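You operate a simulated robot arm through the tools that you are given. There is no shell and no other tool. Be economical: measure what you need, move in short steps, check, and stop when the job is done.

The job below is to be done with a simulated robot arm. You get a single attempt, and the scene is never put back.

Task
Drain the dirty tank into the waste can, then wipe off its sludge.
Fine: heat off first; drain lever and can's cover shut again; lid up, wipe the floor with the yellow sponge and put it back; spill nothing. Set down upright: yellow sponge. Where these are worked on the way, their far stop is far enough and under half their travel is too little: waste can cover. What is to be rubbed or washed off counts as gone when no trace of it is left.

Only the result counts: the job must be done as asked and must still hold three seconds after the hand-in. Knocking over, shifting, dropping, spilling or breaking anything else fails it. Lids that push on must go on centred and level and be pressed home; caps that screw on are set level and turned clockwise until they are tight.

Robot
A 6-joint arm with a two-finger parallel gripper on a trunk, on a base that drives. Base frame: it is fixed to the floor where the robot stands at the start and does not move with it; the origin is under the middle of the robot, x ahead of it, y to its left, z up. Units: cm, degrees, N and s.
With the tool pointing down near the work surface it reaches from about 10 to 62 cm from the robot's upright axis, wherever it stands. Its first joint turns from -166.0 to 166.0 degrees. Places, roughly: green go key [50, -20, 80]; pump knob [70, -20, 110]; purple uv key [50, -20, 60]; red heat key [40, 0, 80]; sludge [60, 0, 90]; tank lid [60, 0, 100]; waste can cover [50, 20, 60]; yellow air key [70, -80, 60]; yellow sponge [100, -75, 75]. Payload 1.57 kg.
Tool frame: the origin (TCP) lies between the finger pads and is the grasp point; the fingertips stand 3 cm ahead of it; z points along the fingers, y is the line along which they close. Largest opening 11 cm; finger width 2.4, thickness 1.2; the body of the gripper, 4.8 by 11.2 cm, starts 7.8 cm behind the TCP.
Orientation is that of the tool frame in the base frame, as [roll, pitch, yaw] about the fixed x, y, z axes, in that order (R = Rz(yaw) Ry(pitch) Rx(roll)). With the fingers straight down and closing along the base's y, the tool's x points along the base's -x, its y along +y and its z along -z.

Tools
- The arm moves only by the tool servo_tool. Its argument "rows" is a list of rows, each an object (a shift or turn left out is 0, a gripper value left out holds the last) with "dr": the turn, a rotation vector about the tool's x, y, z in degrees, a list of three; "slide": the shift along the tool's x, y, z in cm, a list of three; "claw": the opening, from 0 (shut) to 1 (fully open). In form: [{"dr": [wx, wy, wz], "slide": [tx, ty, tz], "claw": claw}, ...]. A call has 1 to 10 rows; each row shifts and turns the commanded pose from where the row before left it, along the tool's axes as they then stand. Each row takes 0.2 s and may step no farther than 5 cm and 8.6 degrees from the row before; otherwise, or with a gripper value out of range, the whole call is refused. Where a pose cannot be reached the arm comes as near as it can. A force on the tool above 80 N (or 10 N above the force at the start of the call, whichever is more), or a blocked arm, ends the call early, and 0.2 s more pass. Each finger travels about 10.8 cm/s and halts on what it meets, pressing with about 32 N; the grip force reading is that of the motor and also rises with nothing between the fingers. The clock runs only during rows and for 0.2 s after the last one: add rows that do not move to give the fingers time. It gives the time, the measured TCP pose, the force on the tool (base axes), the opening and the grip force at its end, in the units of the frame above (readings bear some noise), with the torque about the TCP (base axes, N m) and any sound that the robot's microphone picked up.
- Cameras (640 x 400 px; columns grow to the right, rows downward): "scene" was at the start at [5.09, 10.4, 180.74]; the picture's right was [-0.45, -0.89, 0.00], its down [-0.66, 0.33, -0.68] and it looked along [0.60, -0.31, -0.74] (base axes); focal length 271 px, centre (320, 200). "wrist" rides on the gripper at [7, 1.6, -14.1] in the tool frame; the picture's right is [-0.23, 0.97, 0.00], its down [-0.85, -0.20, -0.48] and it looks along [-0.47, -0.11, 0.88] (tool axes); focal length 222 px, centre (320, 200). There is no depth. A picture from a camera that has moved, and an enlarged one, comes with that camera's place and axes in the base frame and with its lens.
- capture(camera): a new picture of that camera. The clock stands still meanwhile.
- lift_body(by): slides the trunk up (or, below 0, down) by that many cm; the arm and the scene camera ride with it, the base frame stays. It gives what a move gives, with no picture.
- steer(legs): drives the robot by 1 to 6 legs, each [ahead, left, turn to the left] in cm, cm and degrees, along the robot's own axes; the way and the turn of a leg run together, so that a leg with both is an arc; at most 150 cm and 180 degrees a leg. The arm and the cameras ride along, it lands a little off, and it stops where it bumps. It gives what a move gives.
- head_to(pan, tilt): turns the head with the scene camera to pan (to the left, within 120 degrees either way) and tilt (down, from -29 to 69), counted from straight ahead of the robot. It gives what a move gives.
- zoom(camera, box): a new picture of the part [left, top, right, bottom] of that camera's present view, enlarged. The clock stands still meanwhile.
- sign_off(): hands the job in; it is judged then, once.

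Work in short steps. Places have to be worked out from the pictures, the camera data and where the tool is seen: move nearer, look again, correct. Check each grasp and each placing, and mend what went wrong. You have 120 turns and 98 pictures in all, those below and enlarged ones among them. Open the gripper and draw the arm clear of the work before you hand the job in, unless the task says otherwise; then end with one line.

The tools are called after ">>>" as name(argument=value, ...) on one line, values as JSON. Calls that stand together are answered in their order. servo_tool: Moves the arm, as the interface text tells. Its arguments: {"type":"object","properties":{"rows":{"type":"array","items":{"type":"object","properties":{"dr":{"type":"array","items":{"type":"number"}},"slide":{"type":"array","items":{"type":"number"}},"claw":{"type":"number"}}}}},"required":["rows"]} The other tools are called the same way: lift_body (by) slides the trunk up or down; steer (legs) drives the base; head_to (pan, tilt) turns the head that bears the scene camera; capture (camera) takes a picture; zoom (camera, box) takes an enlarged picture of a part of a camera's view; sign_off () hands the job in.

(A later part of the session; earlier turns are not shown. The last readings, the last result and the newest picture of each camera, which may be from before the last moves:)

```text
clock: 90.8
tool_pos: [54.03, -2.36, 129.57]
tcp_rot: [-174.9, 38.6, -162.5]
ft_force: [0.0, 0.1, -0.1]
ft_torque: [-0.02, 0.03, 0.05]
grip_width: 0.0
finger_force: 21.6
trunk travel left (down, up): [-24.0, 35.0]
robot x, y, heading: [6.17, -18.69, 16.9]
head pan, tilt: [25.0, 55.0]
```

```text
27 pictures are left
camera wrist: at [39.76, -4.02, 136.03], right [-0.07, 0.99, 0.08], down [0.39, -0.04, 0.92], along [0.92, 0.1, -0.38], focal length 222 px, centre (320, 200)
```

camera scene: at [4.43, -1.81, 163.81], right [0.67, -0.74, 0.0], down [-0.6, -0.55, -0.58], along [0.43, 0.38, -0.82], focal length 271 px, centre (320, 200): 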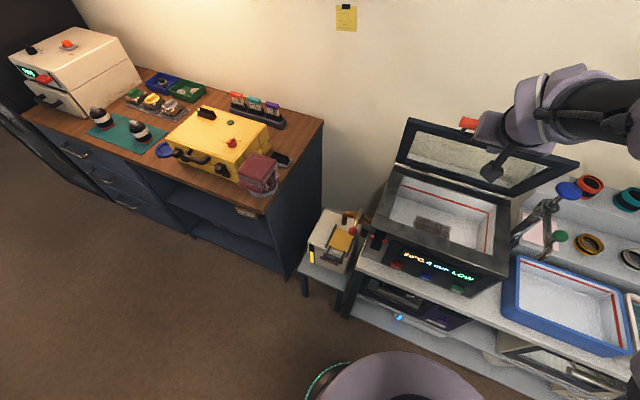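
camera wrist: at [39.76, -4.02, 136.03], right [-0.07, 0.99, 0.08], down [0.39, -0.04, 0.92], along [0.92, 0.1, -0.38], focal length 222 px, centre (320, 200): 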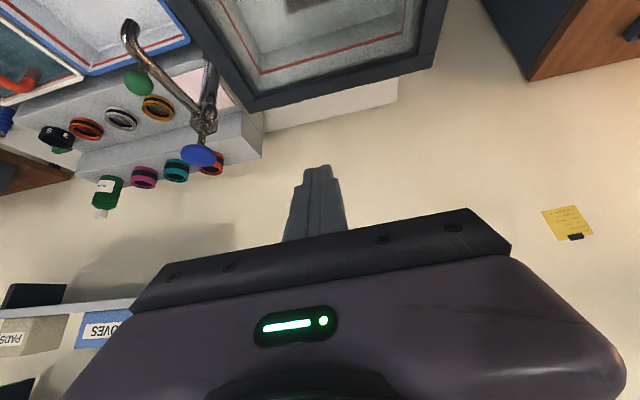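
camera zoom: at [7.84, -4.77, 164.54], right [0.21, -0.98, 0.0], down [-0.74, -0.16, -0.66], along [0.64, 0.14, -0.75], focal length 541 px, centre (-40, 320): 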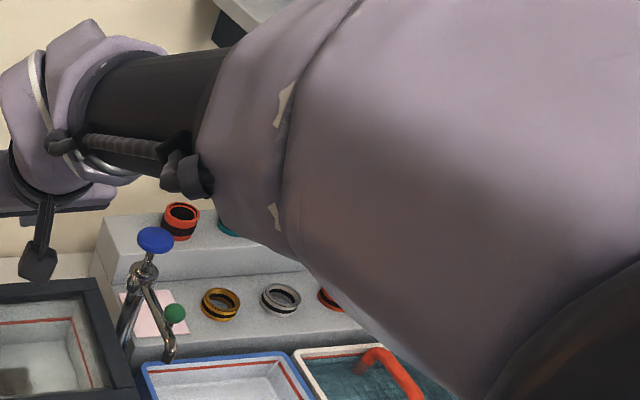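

The lid was not past its holding point and fell shut. I redo it, going further this time: retreat, lower and return beneath the handle.

>>> steer(legs=[[-18, 0, 0]])

>>> head_to(pan=-12, tilt=55)

>>> lift_body(by=-24)

>>> servo_tool(rows=[{"slide": [1.9, 0, 2.33]}, {"slide": [1.9, 0, 2.33]}, {"slide": [1.9, 0, 2.33]}, {}])

>>> capture(camera="scene")

```text
clock: 92.3
tool_pos: [36.88, -7.5, 129.66]
tcp_rot: [-175.2, 38.9, -162.5]
ft_force: [-0.8, -0.1, 0.3]
ft_torque: [-0.01, 0.0, 0.01]
grip_width: 0.01
finger_force: 21.3
trunk travel left (down, up): [-24.0, 35.0]
robot x, y, heading: [-10.94, -24.35, 16.7]
head pan, tilt: [25.0, 55.0]
```

```text
clock: 93.3
tool_pos: [36.9, -7.62, 129.77]
tcp_rot: [-175.1, 38.9, -162.5]
ft_force: [0.2, -0.2, 0.8]
ft_torque: [-0.03, -0.01, 0.01]
grip_width: 0.0
finger_force: 21.5
trunk travel left (down, up): [-24.0, 35.0]
robot x, y, heading: [-11.2, -24.73, 16.7]
head pan, tilt: [-12.0, 55.0]
```

```text
clock: 95.8
tool_pos: [36.95, -7.64, 105.78]
tcp_rot: [-175.1, 38.8, -162.5]
ft_force: [0.4, -0.2, 0.7]
ft_torque: [0.02, -0.01, 0.03]
grip_width: 0.0
finger_force: 21.2
trunk travel left (down, up): [0.0, 59.0]
robot x, y, heading: [-10.95, -24.43, 17.1]
head pan, tilt: [-12.0, 55.0]
```

```text
clock: 96.8
tool_pos: [37.15, -8.12, 96.51]
tcp_rot: [-175.1, 38.8, -162.5]
ft_force: [-0.3, 0.3, -0.1]
ft_torque: [0.01, -0.03, -0.03]
grip_width: 0.0
finger_force: 21.7
trunk travel left (down, up): [0.0, 59.0]
robot x, y, heading: [-11.03, -24.57, 17.2]
head pan, tilt: [-12.0, 55.0]
```

```text
26 pictures are left
camera scene: at [-9.64, -10.99, 139.75], right [0.09, -1.0, 0.0], down [-0.82, -0.07, -0.57], along [0.57, 0.05, -0.82], focal length 271 px, centre (320, 200)
```

scene: 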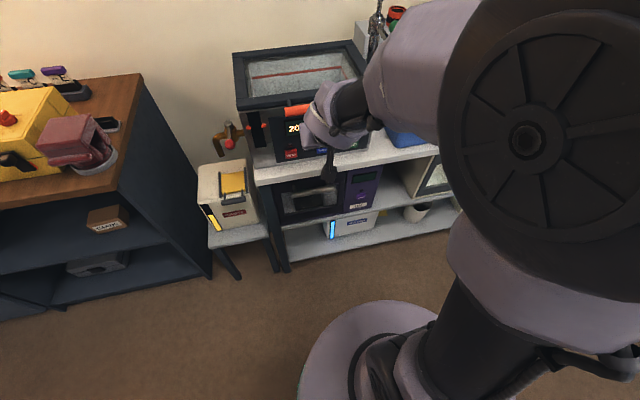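

Lid is closed and all else in place. This time I start with the handle nearer the fingertips: ahead 2.5, up 11, and look.

>>> steer(legs=[[2.5, 0, 0]])

>>> lift_body(by=11)

>>> capture(camera="wrist")

```text
clock: 97.6
tool_pos: [39.48, -7.52, 96.54]
tcp_rot: [-175.1, 38.7, -162.4]
ft_force: [-0.3, -0.3, 0.7]
ft_torque: [-0.01, -0.05, -0.03]
grip_width: 0.01
finger_force: 21.5
trunk travel left (down, up): [0.0, 59.0]
robot x, y, heading: [-8.46, -23.64, 16.8]
head pan, tilt: [-12.0, 55.0]
```

```text
clock: 99.0
tool_pos: [39.63, -7.47, 107.62]
tcp_rot: [-175.1, 38.8, -162.5]
ft_force: [-0.4, 0.5, -0.7]
ft_torque: [0.0, 0.01, -0.01]
grip_width: 0.0
finger_force: 21.4
trunk travel left (down, up): [-11.0, 48.0]
robot x, y, heading: [-8.05, -23.75, 16.8]
head pan, tilt: [-12.0, 55.0]
```

```text
25 pictures are left
camera wrist: at [25.21, -9.05, 114.01], right [-0.07, 0.99, 0.08], down [0.39, -0.04, 0.92], along [0.92, 0.1, -0.38], focal length 222 px, centre (320, 200)
```

wrist: 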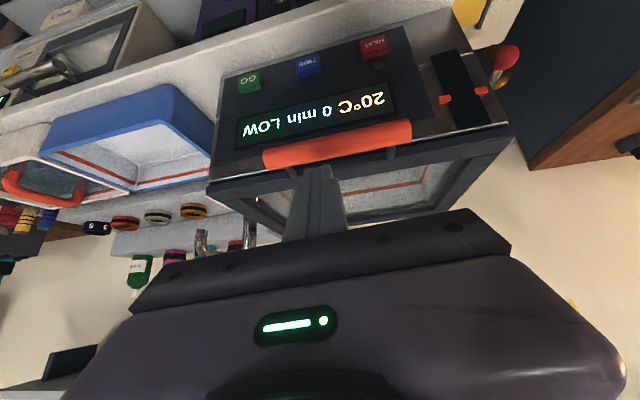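

The finger slid past in front of the handle (handle at n 40, z 100.8). I go back down, 2.3 cm closer, and lift again with a look.

>>> lift_body(by=-11)

>>> steer(legs=[[2.3, 0, 0]])

>>> lift_body(by=13)

>>> capture(camera="wrist")

```text
clock: 100.4
tool_pos: [39.53, -7.53, 96.51]
tcp_rot: [-175.0, 38.8, -162.5]
ft_force: [-0.8, -0.6, -0.2]
ft_torque: [0.02, 0.02, 0.01]
grip_width: 0.0
finger_force: 21.0
trunk travel left (down, up): [0.0, 59.0]
robot x, y, heading: [-8.53, -23.68, 17.1]
head pan, tilt: [-12.0, 55.0]
```

```text
clock: 101.2
tool_pos: [41.69, -6.75, 96.6]
tcp_rot: [-175.1, 38.8, -162.5]
ft_force: [0.1, 0.1, 0.0]
ft_torque: [-0.03, 0.0, -0.05]
grip_width: 0.01
finger_force: 21.2
trunk travel left (down, up): [0.0, 59.0]
robot x, y, heading: [-6.14, -22.69, 17.3]
head pan, tilt: [-12.0, 55.0]
```

```text
clock: 102.8
tool_pos: [41.61, -6.82, 109.46]
tcp_rot: [-175.1, 38.9, -162.4]
ft_force: [-3.0, -1.9, -0.7]
ft_torque: [-0.04, 0.05, 0.01]
grip_width: 0.0
finger_force: 21.0
trunk travel left (down, up): [-13.0, 46.0]
robot x, y, heading: [-6.19, -22.99, 17.0]
head pan, tilt: [-12.0, 55.0]
```

```text
24 pictures are left
camera wrist: at [27.34, -8.39, 116.02], right [-0.07, 0.99, 0.08], down [0.39, -0.04, 0.92], along [0.92, 0.1, -0.38], focal length 222 px, centre (320, 200)
```

wrist: 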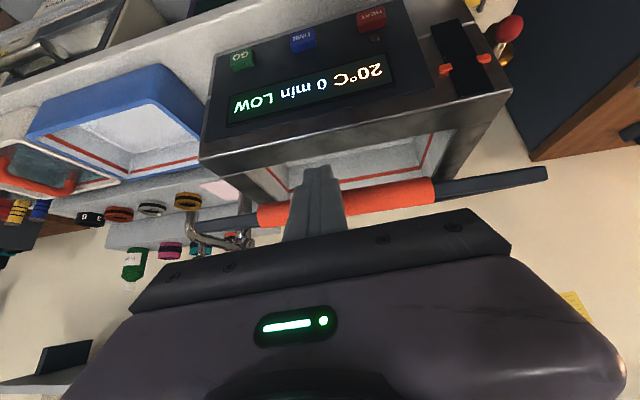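

The handle rests across the finger. I continue alternating up and ahead along the arc.

>>> lift_body(by=3.5)

>>> steer(legs=[[3.5, 0, 0]])

>>> lift_body(by=3.5)

>>> steer(legs=[[3.5, 0, 0]])

>>> lift_body(by=3.5)

>>> steer(legs=[[3.5, 0, 0]])

>>> lift_body(by=3.5)

>>> steer(legs=[[3.5, 0, 0]])

>>> capture(camera="wrist")

```text
clock: 103.6
tool_pos: [41.6, -6.82, 113.17]
tcp_rot: [-175.1, 38.9, -162.5]
ft_force: [-3.2, -1.5, -0.2]
ft_torque: [-0.01, 0.07, -0.02]
grip_width: 0.01
finger_force: 21.8
trunk travel left (down, up): [-16.5, 42.5]
robot x, y, heading: [-6.41, -23.2, 17.0]
head pan, tilt: [-12.0, 55.0]
```

```text
clock: 104.5
tool_pos: [44.89, -5.85, 113.18]
tcp_rot: [-175.0, 38.9, -162.5]
ft_force: [-2.2, -0.5, -0.7]
ft_torque: [0.0, 0.0, -0.01]
grip_width: 0.0
finger_force: 21.2
trunk travel left (down, up): [-16.5, 42.5]
robot x, y, heading: [-3.22, -22.04, 17.1]
head pan, tilt: [-12.0, 55.0]
```

```text
clock: 105.2
tool_pos: [44.95, -5.78, 116.49]
tcp_rot: [-175.2, 38.9, -162.5]
ft_force: [-3.9, -1.1, 0.1]
ft_torque: [0.01, 0.05, 0.03]
grip_width: 0.0
finger_force: 21.7
trunk travel left (down, up): [-20.0, 39.0]
robot x, y, heading: [-2.61, -21.99, 16.7]
head pan, tilt: [-12.0, 55.0]
```

```text
clock: 106.1
tool_pos: [48.38, -4.8, 116.47]
tcp_rot: [-175.0, 38.9, -162.4]
ft_force: [-0.2, -0.1, -0.7]
ft_torque: [-0.01, -0.01, 0.02]
grip_width: 0.0
finger_force: 22.1
trunk travel left (down, up): [-20.0, 39.0]
robot x, y, heading: [0.79, -20.58, 16.9]
head pan, tilt: [-12.0, 55.0]
```

```text
clock: 106.9
tool_pos: [48.31, -4.76, 120.2]
tcp_rot: [-175.1, 38.9, -162.5]
ft_force: [-1.2, -1.1, -0.6]
ft_torque: [0.09, -0.07, 0.01]
grip_width: 0.0
finger_force: 21.3
trunk travel left (down, up): [-23.5, 35.5]
robot x, y, heading: [0.53, -20.88, 16.6]
head pan, tilt: [-12.0, 55.0]
```

```text
clock: 107.8
tool_pos: [51.73, -3.7, 120.11]
tcp_rot: [-175.2, 38.8, -162.4]
ft_force: [-0.9, -0.4, -0.8]
ft_torque: [0.01, -0.03, 0.02]
grip_width: 0.01
finger_force: 21.4
trunk travel left (down, up): [-23.5, 35.5]
robot x, y, heading: [3.63, -19.54, 17.2]
head pan, tilt: [-12.0, 55.0]
```

```text
clock: 108.5
tool_pos: [51.57, -3.76, 123.68]
tcp_rot: [-175.1, 38.9, -162.5]
ft_force: [-1.4, -0.6, -0.6]
ft_torque: [0.02, 0.03, -0.02]
grip_width: 0.03
finger_force: 21.4
trunk travel left (down, up): [-27.0, 32.0]
robot x, y, heading: [3.57, -19.68, 16.9]
head pan, tilt: [-12.0, 55.0]
```

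```text
clock: 109.4
tool_pos: [55.05, -2.74, 123.45]
tcp_rot: [-175.1, 38.8, -162.4]
ft_force: [-1.1, -0.2, -1.1]
ft_torque: [-0.01, -0.01, 0.0]
grip_width: 0.0
finger_force: 21.7
trunk travel left (down, up): [-27.0, 32.0]
robot x, y, heading: [7.15, -18.83, 17.0]
head pan, tilt: [-12.0, 55.0]
```

```text
23 pictures are left
camera wrist: at [40.77, -4.29, 130.0], right [-0.07, 0.99, 0.08], down [0.39, -0.04, 0.92], along [0.92, 0.1, -0.38], focal length 222 px, centre (320, 200)
```

wrist: 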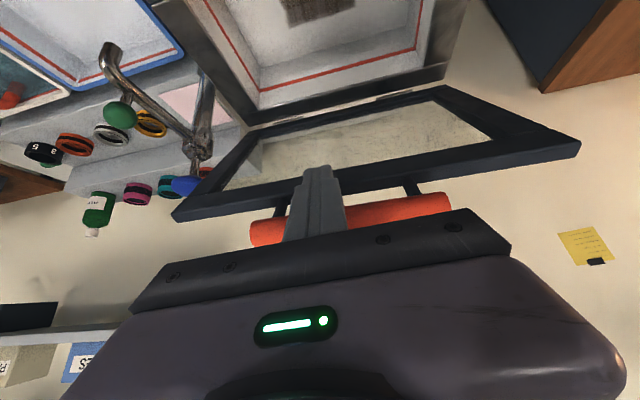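

Lid ~60°. Lift 4 more, then push ahead with the arm.

>>> lift_body(by=4)

>>> servo_tool(rows=[{"slide": [-1.3, 0, 0.75]}, {"slide": [-1.3, 0, 0.75]}, {"slide": [-1.3, 0, 0.75]}, {"slide": [-1.3, 0, 0.75]}, {"slide": [-1.3, 0, 0.75]}, {"slide": [-1.3, 0, 0.75]}, {}])

>>> capture(camera="wrist")

```text
clock: 110.2
tool_pos: [54.93, -2.66, 127.56]
tcp_rot: [-175.1, 38.9, -162.3]
ft_force: [-0.5, -0.6, 0.0]
ft_torque: [-0.02, 0.04, 0.01]
grip_width: 0.01
finger_force: 20.3
trunk travel left (down, up): [-31.0, 28.0]
robot x, y, heading: [6.97, -18.72, 17.1]
head pan, tilt: [-12.0, 55.0]
```

```text
clock: 111.8
tool_pos: [63.75, -0.46, 128.74]
tcp_rot: [-175.0, 38.8, -162.4]
ft_force: [-0.9, -0.3, -0.1]
ft_torque: [-0.04, 0.03, 0.01]
grip_width: 0.0
finger_force: 21.5
trunk travel left (down, up): [-31.0, 28.0]
robot x, y, heading: [6.74, -18.86, 17.2]
head pan, tilt: [-12.0, 55.0]
```

```text
22 pictures are left
camera wrist: at [49.46, -2.04, 135.28], right [-0.07, 0.99, 0.08], down [0.39, -0.04, 0.92], along [0.92, 0.1, -0.38], focal length 222 px, centre (320, 200)
```

wrist: 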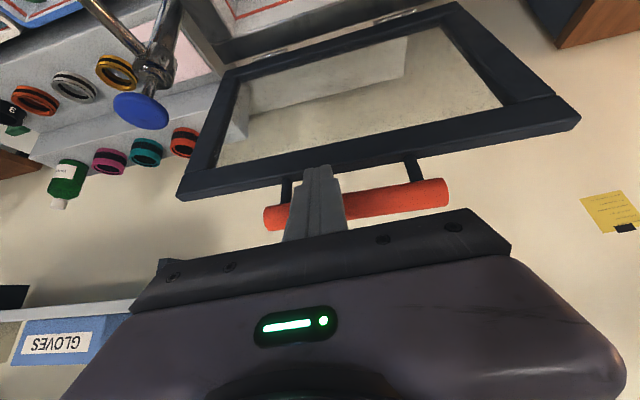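

Continue pushing ahead past vertical.

>>> servo_tool(rows=[{"slide": [-1.17, 0, 0.94]}, {"slide": [-1.17, 0, 0.94]}, {"slide": [-1.17, 0, 0.94]}, {"slide": [-1.17, 0, 0.94]}, {}])

>>> servo_tool(rows=[{"slide": [-0.78, 0, 0.63]}, {"slide": [-0.78, 0, 0.63]}, {"slide": [-0.78, 0, 0.63]}, {"slide": [-0.78, 0, 0.63]}, {}])

>>> capture(camera="wrist")

```text
clock: 113.0
tool_pos: [69.44, 1.27, 128.98]
tcp_rot: [-175.0, 38.8, -162.5]
ft_force: [-0.3, -0.4, 0.1]
ft_torque: [0.01, 0.0, -0.01]
grip_width: 0.0
finger_force: 21.2
trunk travel left (down, up): [-31.0, 28.0]
robot x, y, heading: [7.23, -19.27, 17.2]
head pan, tilt: [-12.0, 55.0]
```

```text
clock: 114.2
tool_pos: [73.27, 1.98, 128.84]
tcp_rot: [-175.1, 38.8, -162.4]
ft_force: [-0.4, -0.2, 0.3]
ft_torque: [0.03, 0.0, -0.03]
grip_width: 0.0
finger_force: 21.3
trunk travel left (down, up): [-31.0, 28.0]
robot x, y, heading: [7.06, -18.96, 17.1]
head pan, tilt: [-12.0, 55.0]
```

```text
21 pictures are left
camera wrist: at [59.02, 0.4, 135.33], right [-0.07, 0.99, 0.08], down [0.39, -0.04, 0.92], along [0.92, 0.1, -0.38], focal length 222 px, centre (320, 200)
```

wrist: 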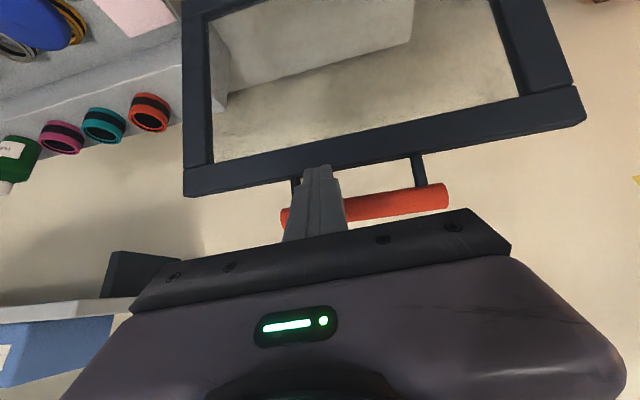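

Still free to move; push 4 cm further feeling for the stop.

>>> servo_tool(rows=[{"slide": [-0.78, 0, 0.63]}, {"slide": [-0.78, 0, 0.63]}, {"slide": [-0.78, 0, 0.63]}, {"slide": [-0.78, 0, 0.63]}, {}])

>>> capture(camera="wrist")

```text
clock: 115.2
tool_pos: [75.37, 2.64, 128.31]
tcp_rot: [-175.5, 37.7, -163.1]
ft_force: [-31.4, -8.7, 2.5]
ft_torque: [-0.07, 0.84, -0.08]
grip_width: 0.0
finger_force: 21.1
trunk travel left (down, up): [-31.0, 28.0]
robot x, y, heading: [6.42, -18.85, 16.8]
head pan, tilt: [-12.0, 55.0]
stopped in row 4: the force on the tool passed its limit at 91 N (the readings are from after the stop); the commanded pose is now the measured one
```

```text
20 pictures are left
camera wrist: at [61.2, 1.15, 135.17], right [-0.06, 0.99, 0.08], down [0.41, -0.04, 0.91], along [0.91, 0.09, -0.4], focal length 222 px, centre (320, 200)
```

wrist: 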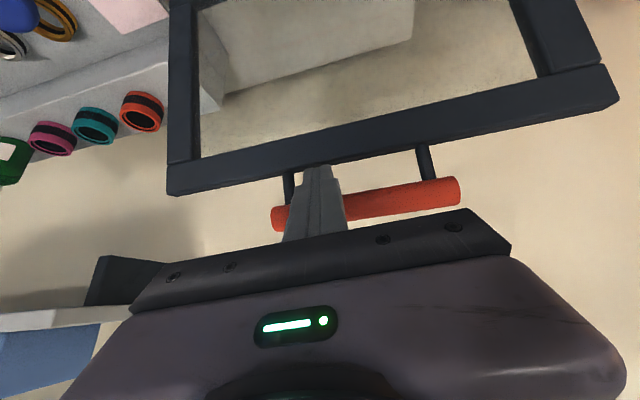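

It reached the far stop. I retreat straight back and verify that it stays up.

>>> servo_tool(rows=[{"slide": [1.5, 0, -1.2]}, {"slide": [2.3, 0, -1.9]}, {"slide": [3.1, 0, -2.5]}, {"slide": [3.1, 0, -2.5]}, {"slide": [3.1, 0, -2.5]}, {}])

>>> capture(camera="wrist")

```text
clock: 116.6
tool_pos: [60.17, -1.02, 128.64]
tcp_rot: [-175.4, 37.5, -162.8]
ft_force: [0.4, 0.1, -0.5]
ft_torque: [-0.02, 0.01, 0.0]
grip_width: 0.0
finger_force: 21.4
trunk travel left (down, up): [-31.0, 28.0]
robot x, y, heading: [7.01, -18.77, 16.8]
head pan, tilt: [-12.0, 55.0]
```

```text
19 pictures are left
camera wrist: at [45.9, -2.57, 135.37], right [-0.07, 0.99, 0.08], down [0.41, -0.04, 0.91], along [0.91, 0.09, -0.4], focal length 222 px, centre (320, 200)
```

wrist: 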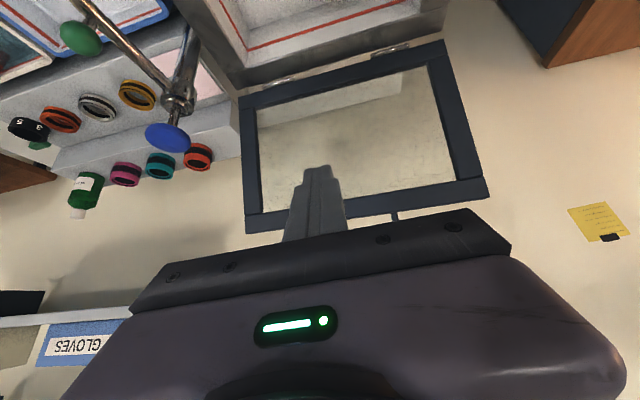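

The lid stays up. Now to the sponge, roughly at n 77, l −110: back off and drive right along the bench.

>>> steer(legs=[[-12, 0, 0], [0, -84, 0]])

>>> head_to(pan=5, tilt=50)

>>> capture(camera="scene")

>>> capture(camera="wrist")

```text
clock: 121.8
tool_pos: [72.46, -84.49, 128.52]
tcp_rot: [-175.4, 37.5, -163.7]
ft_force: [-0.6, -0.6, -0.2]
ft_torque: [0.02, 0.02, 0.04]
grip_width: 0.01
finger_force: 20.9
trunk travel left (down, up): [-31.0, 28.0]
robot x, y, heading: [19.42, -101.72, 16.4]
head pan, tilt: [-12.0, 55.0]
```

```text
clock: 122.6
tool_pos: [72.54, -84.44, 128.58]
tcp_rot: [-175.2, 37.5, -163.7]
ft_force: [0.3, -0.1, -0.5]
ft_torque: [0.01, -0.02, -0.03]
grip_width: 0.01
finger_force: 21.2
trunk travel left (down, up): [-31.0, 28.0]
robot x, y, heading: [18.82, -101.46, 15.9]
head pan, tilt: [5.0, 50.0]
```

```text
18 pictures are left
camera scene: at [20.61, -85.98, 171.4], right [0.36, -0.93, 0.0], down [-0.71, -0.28, -0.64], along [0.6, 0.23, -0.77], focal length 271 px, centre (320, 200)
```

scene: 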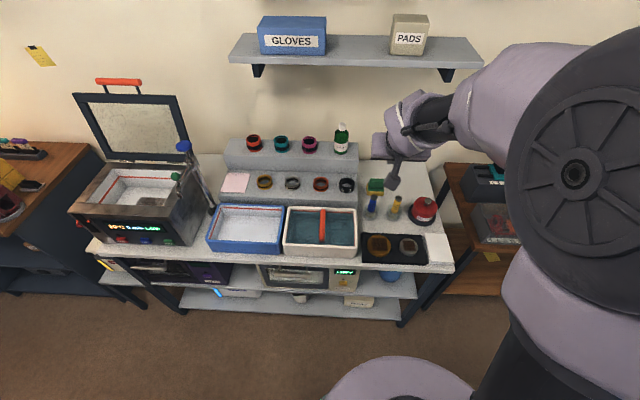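

```text
17 pictures are left
camera wrist: at [58.35, -85.78, 135.41], right [-0.05, 1.0, 0.08], down [0.41, -0.05, 0.91], along [0.91, 0.08, -0.4], focal length 222 px, centre (320, 200)
```

wrist: 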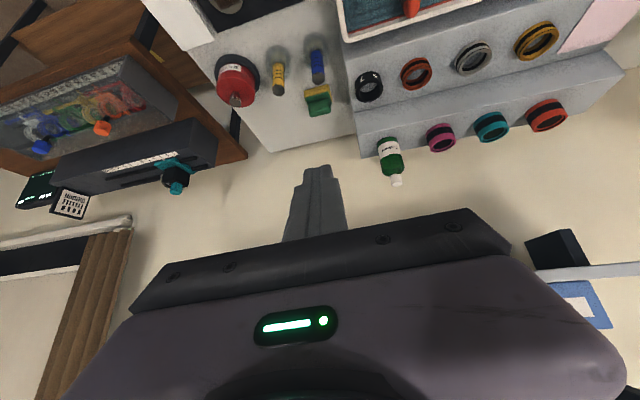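

The sponge (green/yellow) is behind the tray beside the ring rack. Zoom in both views for triangulation.

>>> zoom(camera="scene", box=[340, 160, 440, 240])

>>> zoom(camera="wrist", box=[250, 40, 400, 140])

```text
5.00 times, centred on (390, 200) of scene
camera zoom: at [20.61, -85.98, 171.4], right [0.36, -0.93, 0.0], down [-0.71, -0.28, -0.64], along [0.6, 0.23, -0.77], focal length 1353 px, centre (-30, 200)
```

zoom: 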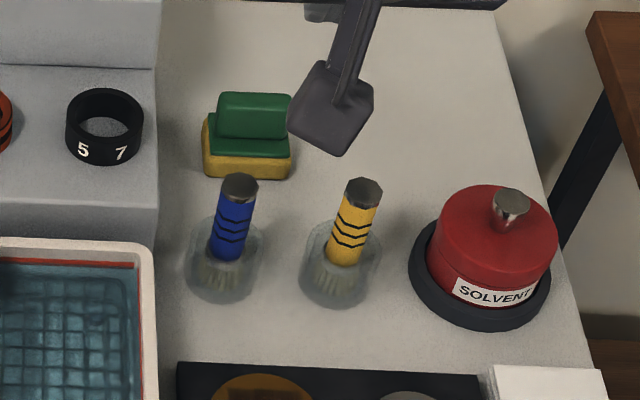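

```text
4.00 times, centred on (325, 90) of wrist
camera zoom: at [58.35, -85.78, 135.41], right [-0.05, 1.0, 0.08], down [0.41, -0.05, 0.91], along [0.91, 0.08, -0.4], focal length 888 px, centre (300, 640)
```

zoom: 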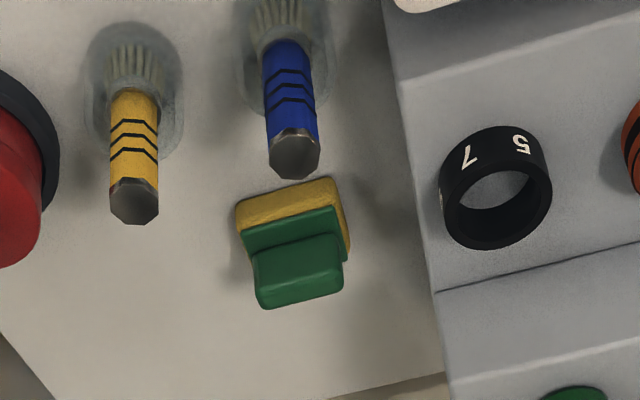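

Sponge centre ≈ n 76.6, l −106.8, handle top about z 88; the brushes stand in front of it (top z≈90). I lower the trunk, nearly straighten the tool (15° tilt), open the claw and drive ahead.

>>> lift_body(by=-18)

>>> servo_tool(rows=[{"dr": [-1.6, 7.5, 0], "slide": [0, -1.5, 0], "claw": 0.85}, {"dr": [-1.6, 7.5, 0], "slide": [0, -1.5, 0]}, {"dr": [-1.6, 7.5, 0], "slide": [0, -1.5, 0]}, {}])

>>> steer(legs=[[21, 0, 0]])

>>> capture(camera="wrist")

```text
clock: 124.6
tool_pos: [72.45, -84.42, 110.67]
tcp_rot: [-175.2, 37.5, -163.7]
ft_force: [0.3, -0.8, 0.2]
ft_torque: [0.0, 0.0, 0.0]
grip_width: 0.02
finger_force: 21.0
trunk travel left (down, up): [-13.0, 46.0]
robot x, y, heading: [19.22, -101.65, 16.4]
head pan, tilt: [5.0, 50.0]
```

```text
clock: 125.6
tool_pos: [73.67, -88.82, 110.68]
tcp_rot: [179.4, 15.0, -164.7]
ft_force: [0.1, 0.0, 0.5]
ft_torque: [0.0, 0.0, 0.0]
grip_width: 9.34
finger_force: 0.0
trunk travel left (down, up): [-13.0, 46.0]
robot x, y, heading: [19.2, -101.61, 16.2]
head pan, tilt: [5.0, 50.0]
```

```text
clock: 127.3
tool_pos: [94.35, -82.76, 110.75]
tcp_rot: [179.5, 15.0, -164.5]
ft_force: [0.4, -0.3, -0.2]
ft_torque: [0.01, 0.03, 0.0]
grip_width: 9.37
finger_force: 0.0
trunk travel left (down, up): [-13.0, 46.0]
robot x, y, heading: [39.94, -96.0, 16.2]
head pan, tilt: [5.0, 50.0]
```

```text
14 pictures are left
camera wrist: at [84.03, -84.2, 122.52], right [-0.05, 1.0, 0.07], down [0.73, -0.01, 0.68], along [0.68, 0.08, -0.73], focal length 222 px, centre (320, 200)
```

wrist: 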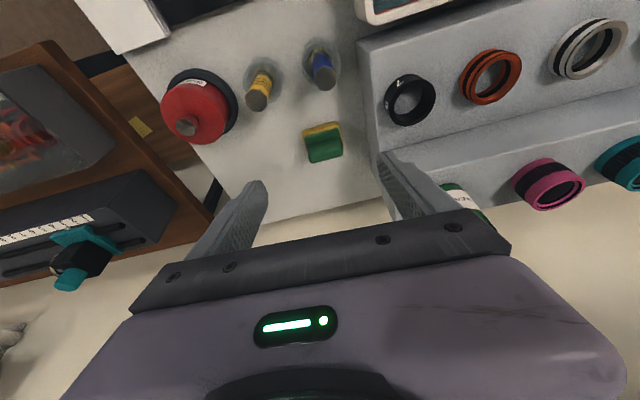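

Handle centre ≈ (104.6, −80.3, 86.3) in base axes. I go 3 cm ahead, then descend to just above it and check.

>>> steer(legs=[[3, 0, 0]])

>>> servo_tool(rows=[{"slide": [-0.44, -0.07, 3.7]}, {"slide": [-0.44, -0.07, 3.7]}, {"slide": [-0.44, -0.07, 3.7]}, {"slide": [-0.44, -0.07, 3.7]}, {"slide": [-0.44, -0.07, 3.7]}, {}])

>>> capture(camera="wrist")

```text
clock: 128.1
tool_pos: [97.09, -82.04, 110.64]
tcp_rot: [179.4, 15.0, -164.6]
ft_force: [-0.3, 0.9, 0.9]
ft_torque: [-0.05, 0.01, -0.01]
grip_width: 9.34
finger_force: 0.1
trunk travel left (down, up): [-13.0, 46.0]
robot x, y, heading: [42.38, -94.99, 16.1]
head pan, tilt: [5.0, 50.0]
```

```text
clock: 129.5
tool_pos: [103.95, -80.24, 93.0]
tcp_rot: [179.4, 15.0, -164.6]
ft_force: [0.1, 0.0, 0.4]
ft_torque: [0.0, -0.02, 0.0]
grip_width: 9.35
finger_force: 0.0
trunk travel left (down, up): [-13.0, 46.0]
robot x, y, heading: [42.86, -95.2, 15.9]
head pan, tilt: [5.0, 50.0]
```

```text
13 pictures are left
camera wrist: at [93.56, -81.68, 104.79], right [-0.05, 1.0, 0.07], down [0.73, -0.01, 0.68], along [0.68, 0.08, -0.73], focal length 222 px, centre (320, 200)
```

wrist: 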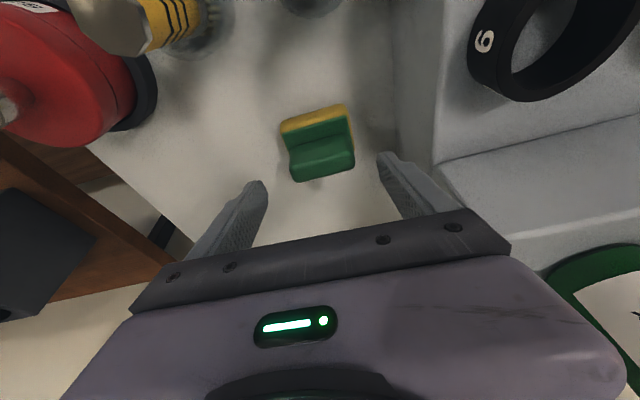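

Refined: handle centre ≈ (106.3, −79.8, 84.5). I descend around it.

>>> servo_tool(rows=[{"slide": [-0.05, -0.1, 2.4]}, {"slide": [-0.05, -0.1, 2.4]}, {"slide": [0, 0, 1.7]}, {}])

>>> capture(camera="wrist")

```text
clock: 130.5
tool_pos: [105.76, -80.0, 87.12]
tcp_rot: [179.4, 15.0, -164.7]
ft_force: [-0.8, -0.1, 0.0]
ft_torque: [-0.01, -0.04, 0.04]
grip_width: 9.36
finger_force: 0.0
trunk travel left (down, up): [-13.0, 46.0]
robot x, y, heading: [42.91, -95.12, 16.2]
head pan, tilt: [5.0, 50.0]
```

```text
12 pictures are left
camera wrist: at [95.33, -81.4, 98.79], right [-0.05, 1.0, 0.07], down [0.73, -0.01, 0.68], along [0.68, 0.08, -0.73], focal length 222 px, centre (320, 200)
```

wrist: 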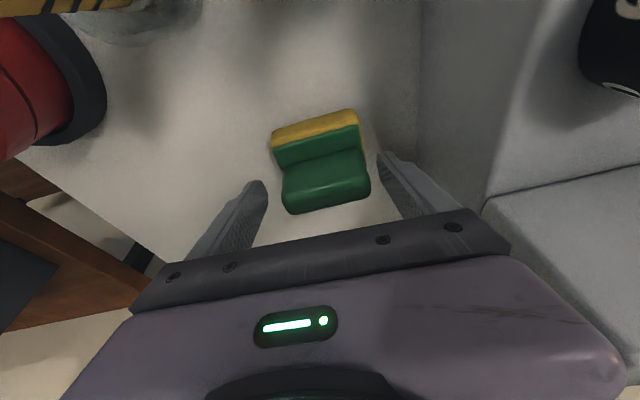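

Tips are at the handle's level. Small corrections (0.35 left, 0.8 down), then grip.

>>> servo_tool(rows=[{"slide": [0.1, 0.35, 0.8]}, {}, {"claw": 0}, {}, {}, {}])

>>> servo_tool(rows=[{"slide": [-0.78, 0, -2.9]}, {}])

>>> capture(camera="wrist")

```text
clock: 131.9
tool_pos: [105.47, -79.57, 86.38]
tcp_rot: [179.4, 14.9, -164.6]
ft_force: [0.1, 0.4, 1.5]
ft_torque: [0.0, 0.0, 0.03]
grip_width: 6.93
finger_force: 32.0
trunk travel left (down, up): [-13.0, 46.0]
robot x, y, heading: [42.2, -94.7, 16.4]
head pan, tilt: [5.0, 50.0]
```

```text
clock: 132.5
tool_pos: [105.67, -79.5, 89.25]
tcp_rot: [179.4, 15.0, -164.5]
ft_force: [1.0, -0.1, -0.4]
ft_torque: [0.01, -0.01, -0.01]
grip_width: 6.91
finger_force: 32.2
trunk travel left (down, up): [-13.0, 46.0]
robot x, y, heading: [42.74, -94.71, 16.2]
head pan, tilt: [5.0, 50.0]
```

```text
11 pictures are left
camera wrist: at [95.39, -80.88, 100.98], right [-0.05, 1.0, 0.07], down [0.73, -0.01, 0.68], along [0.68, 0.08, -0.73], focal length 222 px, centre (320, 200)
```

wrist: 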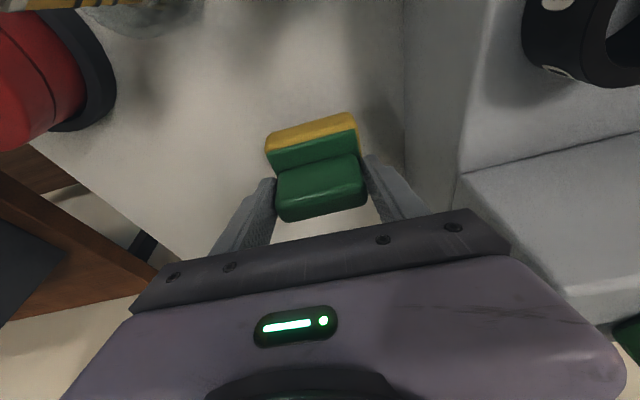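

The sponge is gripped and lifted. I raise 14, back off 22, raise further, and drive left back to the tank.

>>> lift_body(by=14)

>>> steer(legs=[[-22, 0, 0]])

>>> lift_body(by=17)

>>> steer(legs=[[0, 84, 0.6]])

>>> head_to(pan=5, tilt=60)

>>> capture(camera="scene")

```text
clock: 134.2
tool_pos: [105.66, -79.39, 103.11]
tcp_rot: [179.4, 15.1, -164.6]
ft_force: [-0.2, -0.1, -0.2]
ft_torque: [-0.02, 0.01, -0.02]
grip_width: 6.92
finger_force: 32.3
trunk travel left (down, up): [-27.0, 32.0]
robot x, y, heading: [42.52, -94.86, 16.3]
head pan, tilt: [5.0, 50.0]
```

```text
clock: 135.9
tool_pos: [84.6, -85.58, 103.27]
tcp_rot: [179.3, 15.2, -164.5]
ft_force: [-1.4, 0.0, -0.4]
ft_torque: [0.03, -0.06, 0.02]
grip_width: 6.9
finger_force: 31.9
trunk travel left (down, up): [-27.0, 32.0]
robot x, y, heading: [21.04, -100.79, 16.0]
head pan, tilt: [5.0, 50.0]
```

```text
clock: 137.8
tool_pos: [84.68, -85.44, 120.08]
tcp_rot: [179.3, 15.0, -164.4]
ft_force: [0.1, 0.0, -1.1]
ft_torque: [0.0, 0.0, 0.02]
grip_width: 6.91
finger_force: 32.1
trunk travel left (down, up): [-44.0, 15.0]
robot x, y, heading: [21.45, -101.21, 16.3]
head pan, tilt: [5.0, 50.0]
```

```text
clock: 142.2
tool_pos: [60.52, -5.79, 120.17]
tcp_rot: [179.4, 15.0, -163.1]
ft_force: [-1.2, 0.2, -1.3]
ft_torque: [-0.01, 0.01, 0.0]
grip_width: 6.91
finger_force: 31.6
trunk travel left (down, up): [-44.0, 15.0]
robot x, y, heading: [-2.42, -22.7, 17.7]
head pan, tilt: [5.0, 50.0]
```

```text
clock: 142.9
tool_pos: [60.42, -5.79, 120.03]
tcp_rot: [179.4, 15.0, -163.1]
ft_force: [0.2, -0.7, -0.7]
ft_torque: [0.0, 0.02, -0.02]
grip_width: 6.89
finger_force: 32.0
trunk travel left (down, up): [-44.0, 15.0]
robot x, y, heading: [-2.11, -22.88, 17.8]
head pan, tilt: [5.0, 60.0]
```

```text
10 pictures are left
camera scene: at [-2.22, -7.53, 183.15], right [0.39, -0.92, 0.0], down [-0.8, -0.33, -0.5], along [0.46, 0.19, -0.87], focal length 271 px, centre (320, 200)
```

scene: 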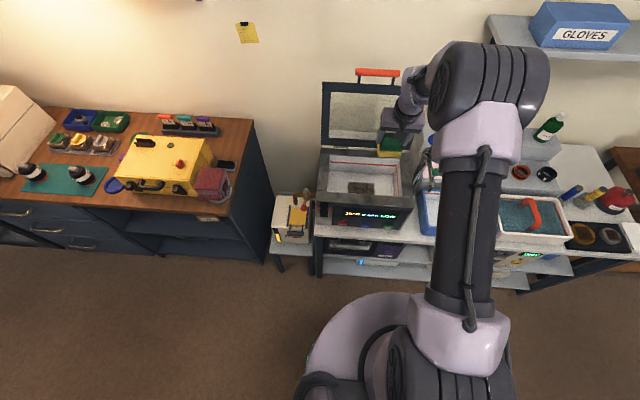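

The lid stands open and the sponge is held. I zoom in on the tank for the patch.

>>> zoom(camera="scene", box=[310, 140, 430, 230])

```text
4.44 times, centred on (370, 185) of scene
camera zoom: at [-2.22, -7.53, 183.15], right [0.39, -0.92, 0.0], down [-0.8, -0.33, -0.5], along [0.46, 0.19, -0.87], focal length 1203 px, centre (98, 267)
```

zoom: 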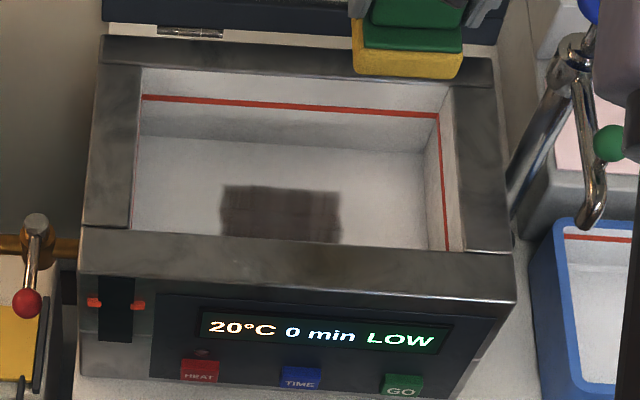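

Floor z≈87; patch spans about n 54–61, l −12 to −23.5. I position the sponge over it and lower to just above the floor.

>>> servo_tool(rows=[{"slide": [2.4, 2.5, -0.65]}, {"slide": [2.4, 2.5, -0.65]}, {}])

>>> steer(legs=[[7, 0, 0]])

>>> lift_body(by=-22)

>>> capture(camera="wrist")

```text
clock: 143.7
tool_pos: [54.09, -2.54, 120.08]
tcp_rot: [179.3, 15.1, -163.1]
ft_force: [0.6, -0.2, -0.5]
ft_torque: [0.02, -0.03, -0.03]
grip_width: 6.91
finger_force: 32.0
trunk travel left (down, up): [-44.0, 15.0]
robot x, y, heading: [-2.4, -22.79, 17.8]
head pan, tilt: [5.0, 60.0]
```

```text
clock: 144.7
tool_pos: [60.94, -0.36, 120.06]
tcp_rot: [179.5, 14.9, -163.0]
ft_force: [0.9, -0.2, -1.6]
ft_torque: [-0.03, 0.0, -0.02]
grip_width: 6.91
finger_force: 32.3
trunk travel left (down, up): [-44.0, 15.0]
robot x, y, heading: [4.62, -20.72, 17.7]
head pan, tilt: [5.0, 60.0]
```

```text
clock: 147.0
tool_pos: [60.75, -0.29, 98.05]
tcp_rot: [179.5, 15.0, -162.9]
ft_force: [-0.7, 0.1, -1.9]
ft_torque: [0.0, -0.02, -0.04]
grip_width: 6.9
finger_force: 32.3
trunk travel left (down, up): [-22.0, 37.0]
robot x, y, heading: [4.36, -20.58, 17.7]
head pan, tilt: [5.0, 60.0]
```

```text
8 pictures are left
camera wrist: at [50.42, -1.99, 109.85], right [-0.08, 0.99, 0.07], down [0.73, 0.01, 0.68], along [0.68, 0.1, -0.73], focal length 222 px, centre (320, 200)
```

wrist: 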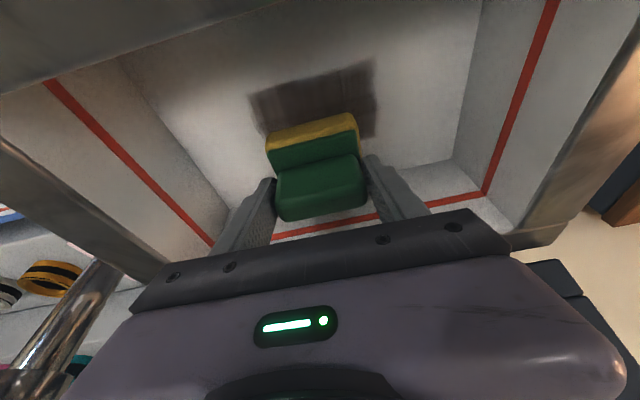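

Patch: n 53.5–60.8, l −11.4 to −23.4. I lower gently to touch the floor.

>>> servo_tool(rows=[{"slide": [0.39, 0, 1.45]}, {"slide": [0.39, 0, 1.45]}, {"slide": [0.1, 0, 0.4]}, {}])

>>> servo_tool(rows=[{"slide": [0.1, 0, 0.4]}, {}])

>>> servo_tool(rows=[{"slide": [0.1, 0, 0.4]}, {}])

```text
clock: 148.2
tool_pos: [60.52, -0.35, 95.45]
tcp_rot: [179.4, 16.0, -163.0]
ft_force: [-20.2, -7.1, 41.2]
ft_torque: [-1.47, 0.92, -0.46]
grip_width: 6.88
finger_force: 31.9
trunk travel left (down, up): [-22.0, 37.0]
robot x, y, heading: [4.66, -20.65, 18.1]
head pan, tilt: [5.0, 60.0]
stopped in row 4: the force on the tool passed its limit at 81 N (the readings are from after the stop); the commanded pose is now the measured one
```

```text
clock: 148.8
tool_pos: [60.55, -0.26, 95.43]
tcp_rot: [179.5, 16.5, -162.9]
ft_force: [-26.2, -9.2, 50.1]
ft_torque: [-2.15, 1.05, -1.02]
grip_width: 6.89
finger_force: 32.6
trunk travel left (down, up): [-22.0, 37.0]
robot x, y, heading: [4.51, -20.7, 17.6]
head pan, tilt: [5.0, 60.0]
stopped in row 2: the force on the tool passed its limit at 82 N (the readings are from after the stop); the commanded pose is now the measured one
```

```text
clock: 149.2
tool_pos: [60.58, -0.27, 95.47]
tcp_rot: [179.3, 16.8, -162.8]
ft_force: [-28.7, -10.5, 51.8]
ft_torque: [-2.51, 1.11, -1.24]
grip_width: 6.91
finger_force: 32.3
trunk travel left (down, up): [-22.0, 37.0]
robot x, y, heading: [4.32, -20.58, 18.1]
head pan, tilt: [5.0, 60.0]
stopped in row 2: the force on the tool passed its limit at 81 N (the readings are from after the stop); the commanded pose is now the measured one
```

Floor contact at TCP z≈95.5, too hard. I ease off and restore the tilt to 15°.

>>> servo_tool(rows=[{"slide": [-0.13, 0, -0.5], "dr": [0, 1.8, 0]}, {}])

>>> servo_tool(rows=[{"slide": [-0.03, 0, -0.1]}, {}])

```text
clock: 149.8
tool_pos: [61.05, -0.15, 95.59]
tcp_rot: [179.4, 14.8, -162.7]
ft_force: [-15.7, -2.5, 22.2]
ft_torque: [-0.75, 0.14, -0.5]
grip_width: 6.94
finger_force: 31.9
trunk travel left (down, up): [-22.0, 37.0]
robot x, y, heading: [4.4, -20.61, 17.7]
head pan, tilt: [5.0, 60.0]
```

```text
clock: 150.4
tool_pos: [61.21, -0.17, 95.67]
tcp_rot: [179.4, 14.8, -162.7]
ft_force: [-3.8, -2.2, 6.6]
ft_torque: [-0.29, 0.03, -0.2]
grip_width: 6.91
finger_force: 31.6
trunk travel left (down, up): [-22.0, 37.0]
robot x, y, heading: [4.27, -20.56, 17.9]
head pan, tilt: [5.0, 60.0]
```

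Light press (~7 N). Now stroke sideways across the patch.

>>> servo_tool(rows=[{"slide": [0.01, 2, 0.05]}, {"slide": [0, 2, 0]}, {"slide": [0, 2, 0]}, {"slide": [0, -2, 0]}, {"slide": [0, -2, 0]}, {"slide": [0, -2, 0]}, {"slide": [0, -2, 0]}, {"slide": [0, -2, 0]}, {"slide": [0, -2, 0]}, {}])

>>> servo_tool(rows=[{"slide": [1.93, 0, -0.52]}, {"slide": [0, 2, 0]}, {"slide": [0, 2, 0]}, {"slide": [0, 2, 0]}, {"slide": [0, 2, 0]}, {"slide": [0, 2, 0]}, {"slide": [0, 2, 0]}, {}])

```text
clock: 152.6
tool_pos: [63.0, -5.88, 95.63]
tcp_rot: [179.4, 14.8, -162.7]
ft_force: [-3.1, 7.8, 12.3]
ft_torque: [0.1, -0.39, 0.19]
grip_width: 6.89
finger_force: 32.1
trunk travel left (down, up): [-22.0, 37.0]
robot x, y, heading: [4.24, -20.79, 17.7]
head pan, tilt: [5.0, 60.0]
```

```text
clock: 154.4
tool_pos: [57.59, 5.03, 95.58]
tcp_rot: [179.4, 14.5, -162.8]
ft_force: [-0.6, -1.2, 3.4]
ft_torque: [-0.17, -0.07, -0.06]
grip_width: 6.89
finger_force: 31.8
trunk travel left (down, up): [-22.0, 37.0]
robot x, y, heading: [4.43, -20.55, 17.8]
head pan, tilt: [5.0, 60.0]
```

Working. Continue with further rows nearer the front.

>>> servo_tool(rows=[{"slide": [1.95, 0, -0.45]}, {"slide": [0, -2, 0.02]}, {"slide": [0, -2, 0]}, {"slide": [0, -2, 0]}, {"slide": [0, -2, 0]}, {"slide": [0, -2, 0]}, {"slide": [0, -2, 0]}, {}])

>>> servo_tool(rows=[{"slide": [1.95, 0, -0.5]}, {"slide": [0, 2, 0]}, {"slide": [0, 2, 0]}, {"slide": [0, 2, 0]}, {"slide": [0, 2, 0]}, {"slide": [0, 2, 0]}, {"slide": [0, 2, 0]}, {}])

>>> zoom(camera="scene", box=[310, 100, 430, 190])

```text
clock: 156.2
tool_pos: [58.92, -7.07, 95.53]
tcp_rot: [179.5, 14.6, -162.7]
ft_force: [-4.7, 11.6, 20.2]
ft_torque: [0.09, -0.53, 0.32]
grip_width: 6.89
finger_force: 31.3
trunk travel left (down, up): [-22.0, 37.0]
robot x, y, heading: [4.36, -20.58, 17.6]
head pan, tilt: [5.0, 60.0]
```

```text
clock: 158.0
tool_pos: [53.6, 3.83, 95.54]
tcp_rot: [179.4, 14.5, -162.8]
ft_force: [-2.4, -1.6, 4.5]
ft_torque: [-0.27, -0.14, -0.13]
grip_width: 6.91
finger_force: 32.0
trunk travel left (down, up): [-22.0, 37.0]
robot x, y, heading: [4.41, -20.42, 18.0]
head pan, tilt: [5.0, 60.0]
```

```text
4.44 times, centred on (370, 145) of scene
camera zoom: at [4.3, -5.41, 161.14], right [0.39, -0.92, 0.0], down [-0.8, -0.34, -0.5], along [0.46, 0.19, -0.87], focal length 1203 px, centre (98, 444)
```

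zoom: 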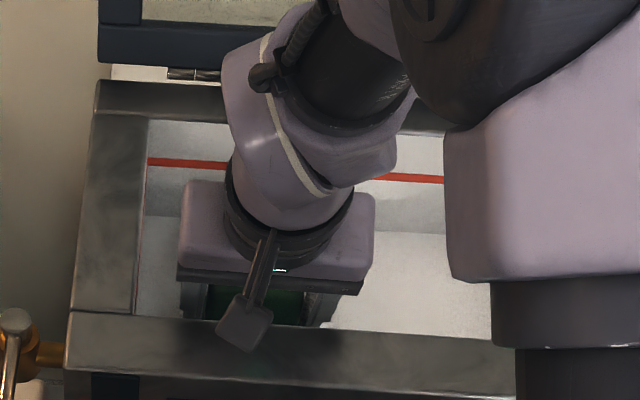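

Visible floor is clean. One more overlapping pass going back, then lift and look.

>>> servo_tool(rows=[{"slide": [0.02, 0.5, 0.08]}, {"slide": [0, -2, 0]}, {"slide": [0, -2, 0]}, {"slide": [0, -2, 0]}, {"slide": [0, -2, -0.05]}, {"slide": [0, -2, 0]}, {"slide": [0, -2.5, 0]}, {"slide": [-1.93, 0, 0.48]}, {}])

>>> servo_tool(rows=[{"slide": [0, 2, 0]}, {"slide": [0, 2, 0]}, {"slide": [0, 2, 0.03]}, {"slide": [0, 2, 0.03]}, {"slide": [0, 2, 0]}, {"slide": [0, 2.3, 0]}, {"slide": [-1.93, 0, 0.52]}, {"slide": [0, -2, 0]}, {"slide": [0, -2, 0]}, {}])

>>> servo_tool(rows=[{"slide": [0, -2, -0.03]}, {"slide": [0, -2, 0]}, {"slide": [0, -2, 0]}, {"slide": [0, -2.3, 0]}, {"slide": [-1.93, 0, 0.5]}, {"slide": [0, 2, 0]}, {"slide": [0, 2, 0]}, {"slide": [0, 2, 0.03]}, {"slide": [0, 2, 0]}, {"slide": [0, 2, 0]}])

>>> servo_tool(rows=[{"slide": [0, 2.3, 0]}, {"slide": [-1.45, 0, 0.4]}, {"slide": [0, -2, 0]}, {"slide": [0, -2, 0]}, {"slide": [0, -2, 0]}, {"slide": [0, -2, 0]}, {"slide": [0, -2, 0]}, {"slide": [0, -2, 0]}, {}])

```text
clock: 160.0
tool_pos: [59.01, -7.23, 95.58]
tcp_rot: [179.4, 14.8, -162.8]
ft_force: [-21.4, -8.6, 29.7]
ft_torque: [-1.04, 0.46, -0.49]
grip_width: 6.91
finger_force: 32.0
trunk travel left (down, up): [-22.0, 37.0]
robot x, y, heading: [4.61, -21.13, 17.8]
head pan, tilt: [5.0, 60.0]
```

```text
clock: 162.2
tool_pos: [58.58, 1.98, 95.54]
tcp_rot: [179.6, 15.1, -162.6]
ft_force: [-4.1, 33.8, 47.3]
ft_torque: [1.26, 0.55, -0.21]
grip_width: 6.93
finger_force: 32.6
trunk travel left (down, up): [-22.0, 37.0]
robot x, y, heading: [4.59, -20.63, 17.7]
head pan, tilt: [5.0, 60.0]
```

```text
clock: 164.4
tool_pos: [59.8, 3.8, 95.39]
tcp_rot: [179.4, 14.6, -162.8]
ft_force: [2.8, -13.0, 22.2]
ft_torque: [-1.47, -0.61, -0.1]
grip_width: 6.9
finger_force: 32.1
trunk travel left (down, up): [-22.0, 37.0]
robot x, y, heading: [4.64, -20.57, 17.6]
head pan, tilt: [5.0, 60.0]
```

```text
clock: 166.4
tool_pos: [64.19, -4.77, 95.48]
tcp_rot: [179.5, 14.8, -162.7]
ft_force: [-6.8, 23.3, 38.1]
ft_torque: [0.46, 0.24, -0.02]
grip_width: 6.9
finger_force: 32.1
trunk travel left (down, up): [-22.0, 37.0]
robot x, y, heading: [4.36, -20.67, 17.8]
head pan, tilt: [5.0, 60.0]
```

Now raise the trunk and look at the floor and the sponge.

>>> lift_body(by=22)

>>> capture(camera="wrist")

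>>> zoom(camera="scene", box=[310, 130, 440, 230])

```text
clock: 168.7
tool_pos: [64.25, -4.89, 117.16]
tcp_rot: [179.5, 14.6, -162.8]
ft_force: [0.2, 0.2, 0.1]
ft_torque: [-0.02, -0.02, 0.05]
grip_width: 6.9
finger_force: 31.8
trunk travel left (down, up): [-44.0, 15.0]
robot x, y, heading: [4.43, -20.68, 17.5]
head pan, tilt: [5.0, 60.0]
```

```text
6 pictures are left
camera wrist: at [54.11, -6.54, 129.1], right [-0.08, 0.99, 0.07], down [0.74, 0.01, 0.68], along [0.67, 0.1, -0.73], focal length 222 px, centre (320, 200)
```

wrist: 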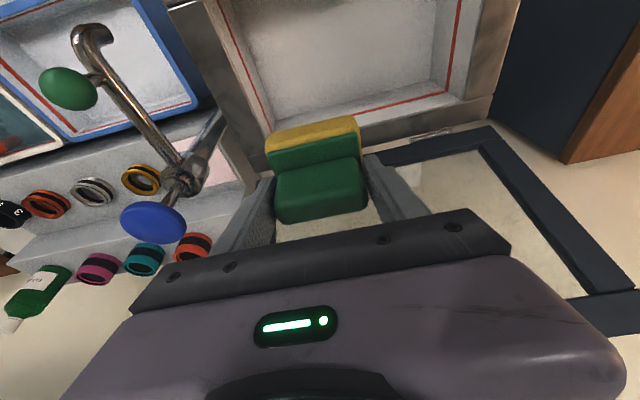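

```text
4.00 times, centred on (375, 180) of scene
camera zoom: at [4.39, -5.39, 183.13], right [0.39, -0.92, 0.0], down [-0.8, -0.34, -0.5], along [0.46, 0.19, -0.87], focal length 1082 px, centre (100, 280)
```

zoom: 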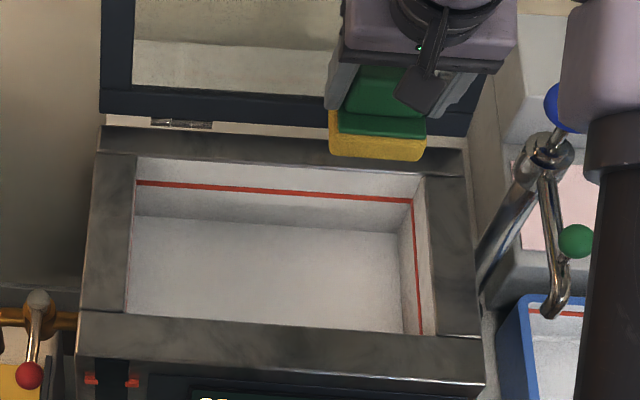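

Floor is spotless. Return the sponge: back off 12, drive right 84 with a small turn to the original yaw.

>>> steer(legs=[[-12, 0, 0], [0, -84, -1.5]])

>>> lift_body(by=-16)

```text
clock: 174.1
tool_pos: [77.8, -91.61, 117.18]
tcp_rot: [179.4, 14.5, -164.9]
ft_force: [0.2, -0.2, -0.6]
ft_torque: [0.01, 0.04, 0.03]
grip_width: 6.92
finger_force: 32.4
trunk travel left (down, up): [-44.0, 15.0]
robot x, y, heading: [17.46, -105.31, 15.8]
head pan, tilt: [5.0, 60.0]
```

```text
clock: 175.9
tool_pos: [77.75, -91.56, 101.23]
tcp_rot: [179.4, 14.5, -164.7]
ft_force: [0.4, -0.2, -0.3]
ft_torque: [0.01, 0.02, 0.02]
grip_width: 6.91
finger_force: 32.3
trunk travel left (down, up): [-28.0, 31.0]
robot x, y, heading: [17.41, -105.0, 16.1]
head pan, tilt: [5.0, 60.0]
```

Shift left 4.2 cm, then ahead 26 cm above the brushes.

>>> steer(legs=[[0, 4.2, 0], [26, 0, 0]])

```text
clock: 178.3
tool_pos: [102.11, -79.69, 101.1]
tcp_rot: [179.4, 14.6, -164.3]
ft_force: [0.5, 0.1, -0.4]
ft_torque: [-0.02, 0.02, -0.01]
grip_width: 6.91
finger_force: 32.1
trunk travel left (down, up): [-28.0, 31.0]
robot x, y, heading: [41.66, -93.98, 16.4]
head pan, tilt: [5.0, 60.0]
```

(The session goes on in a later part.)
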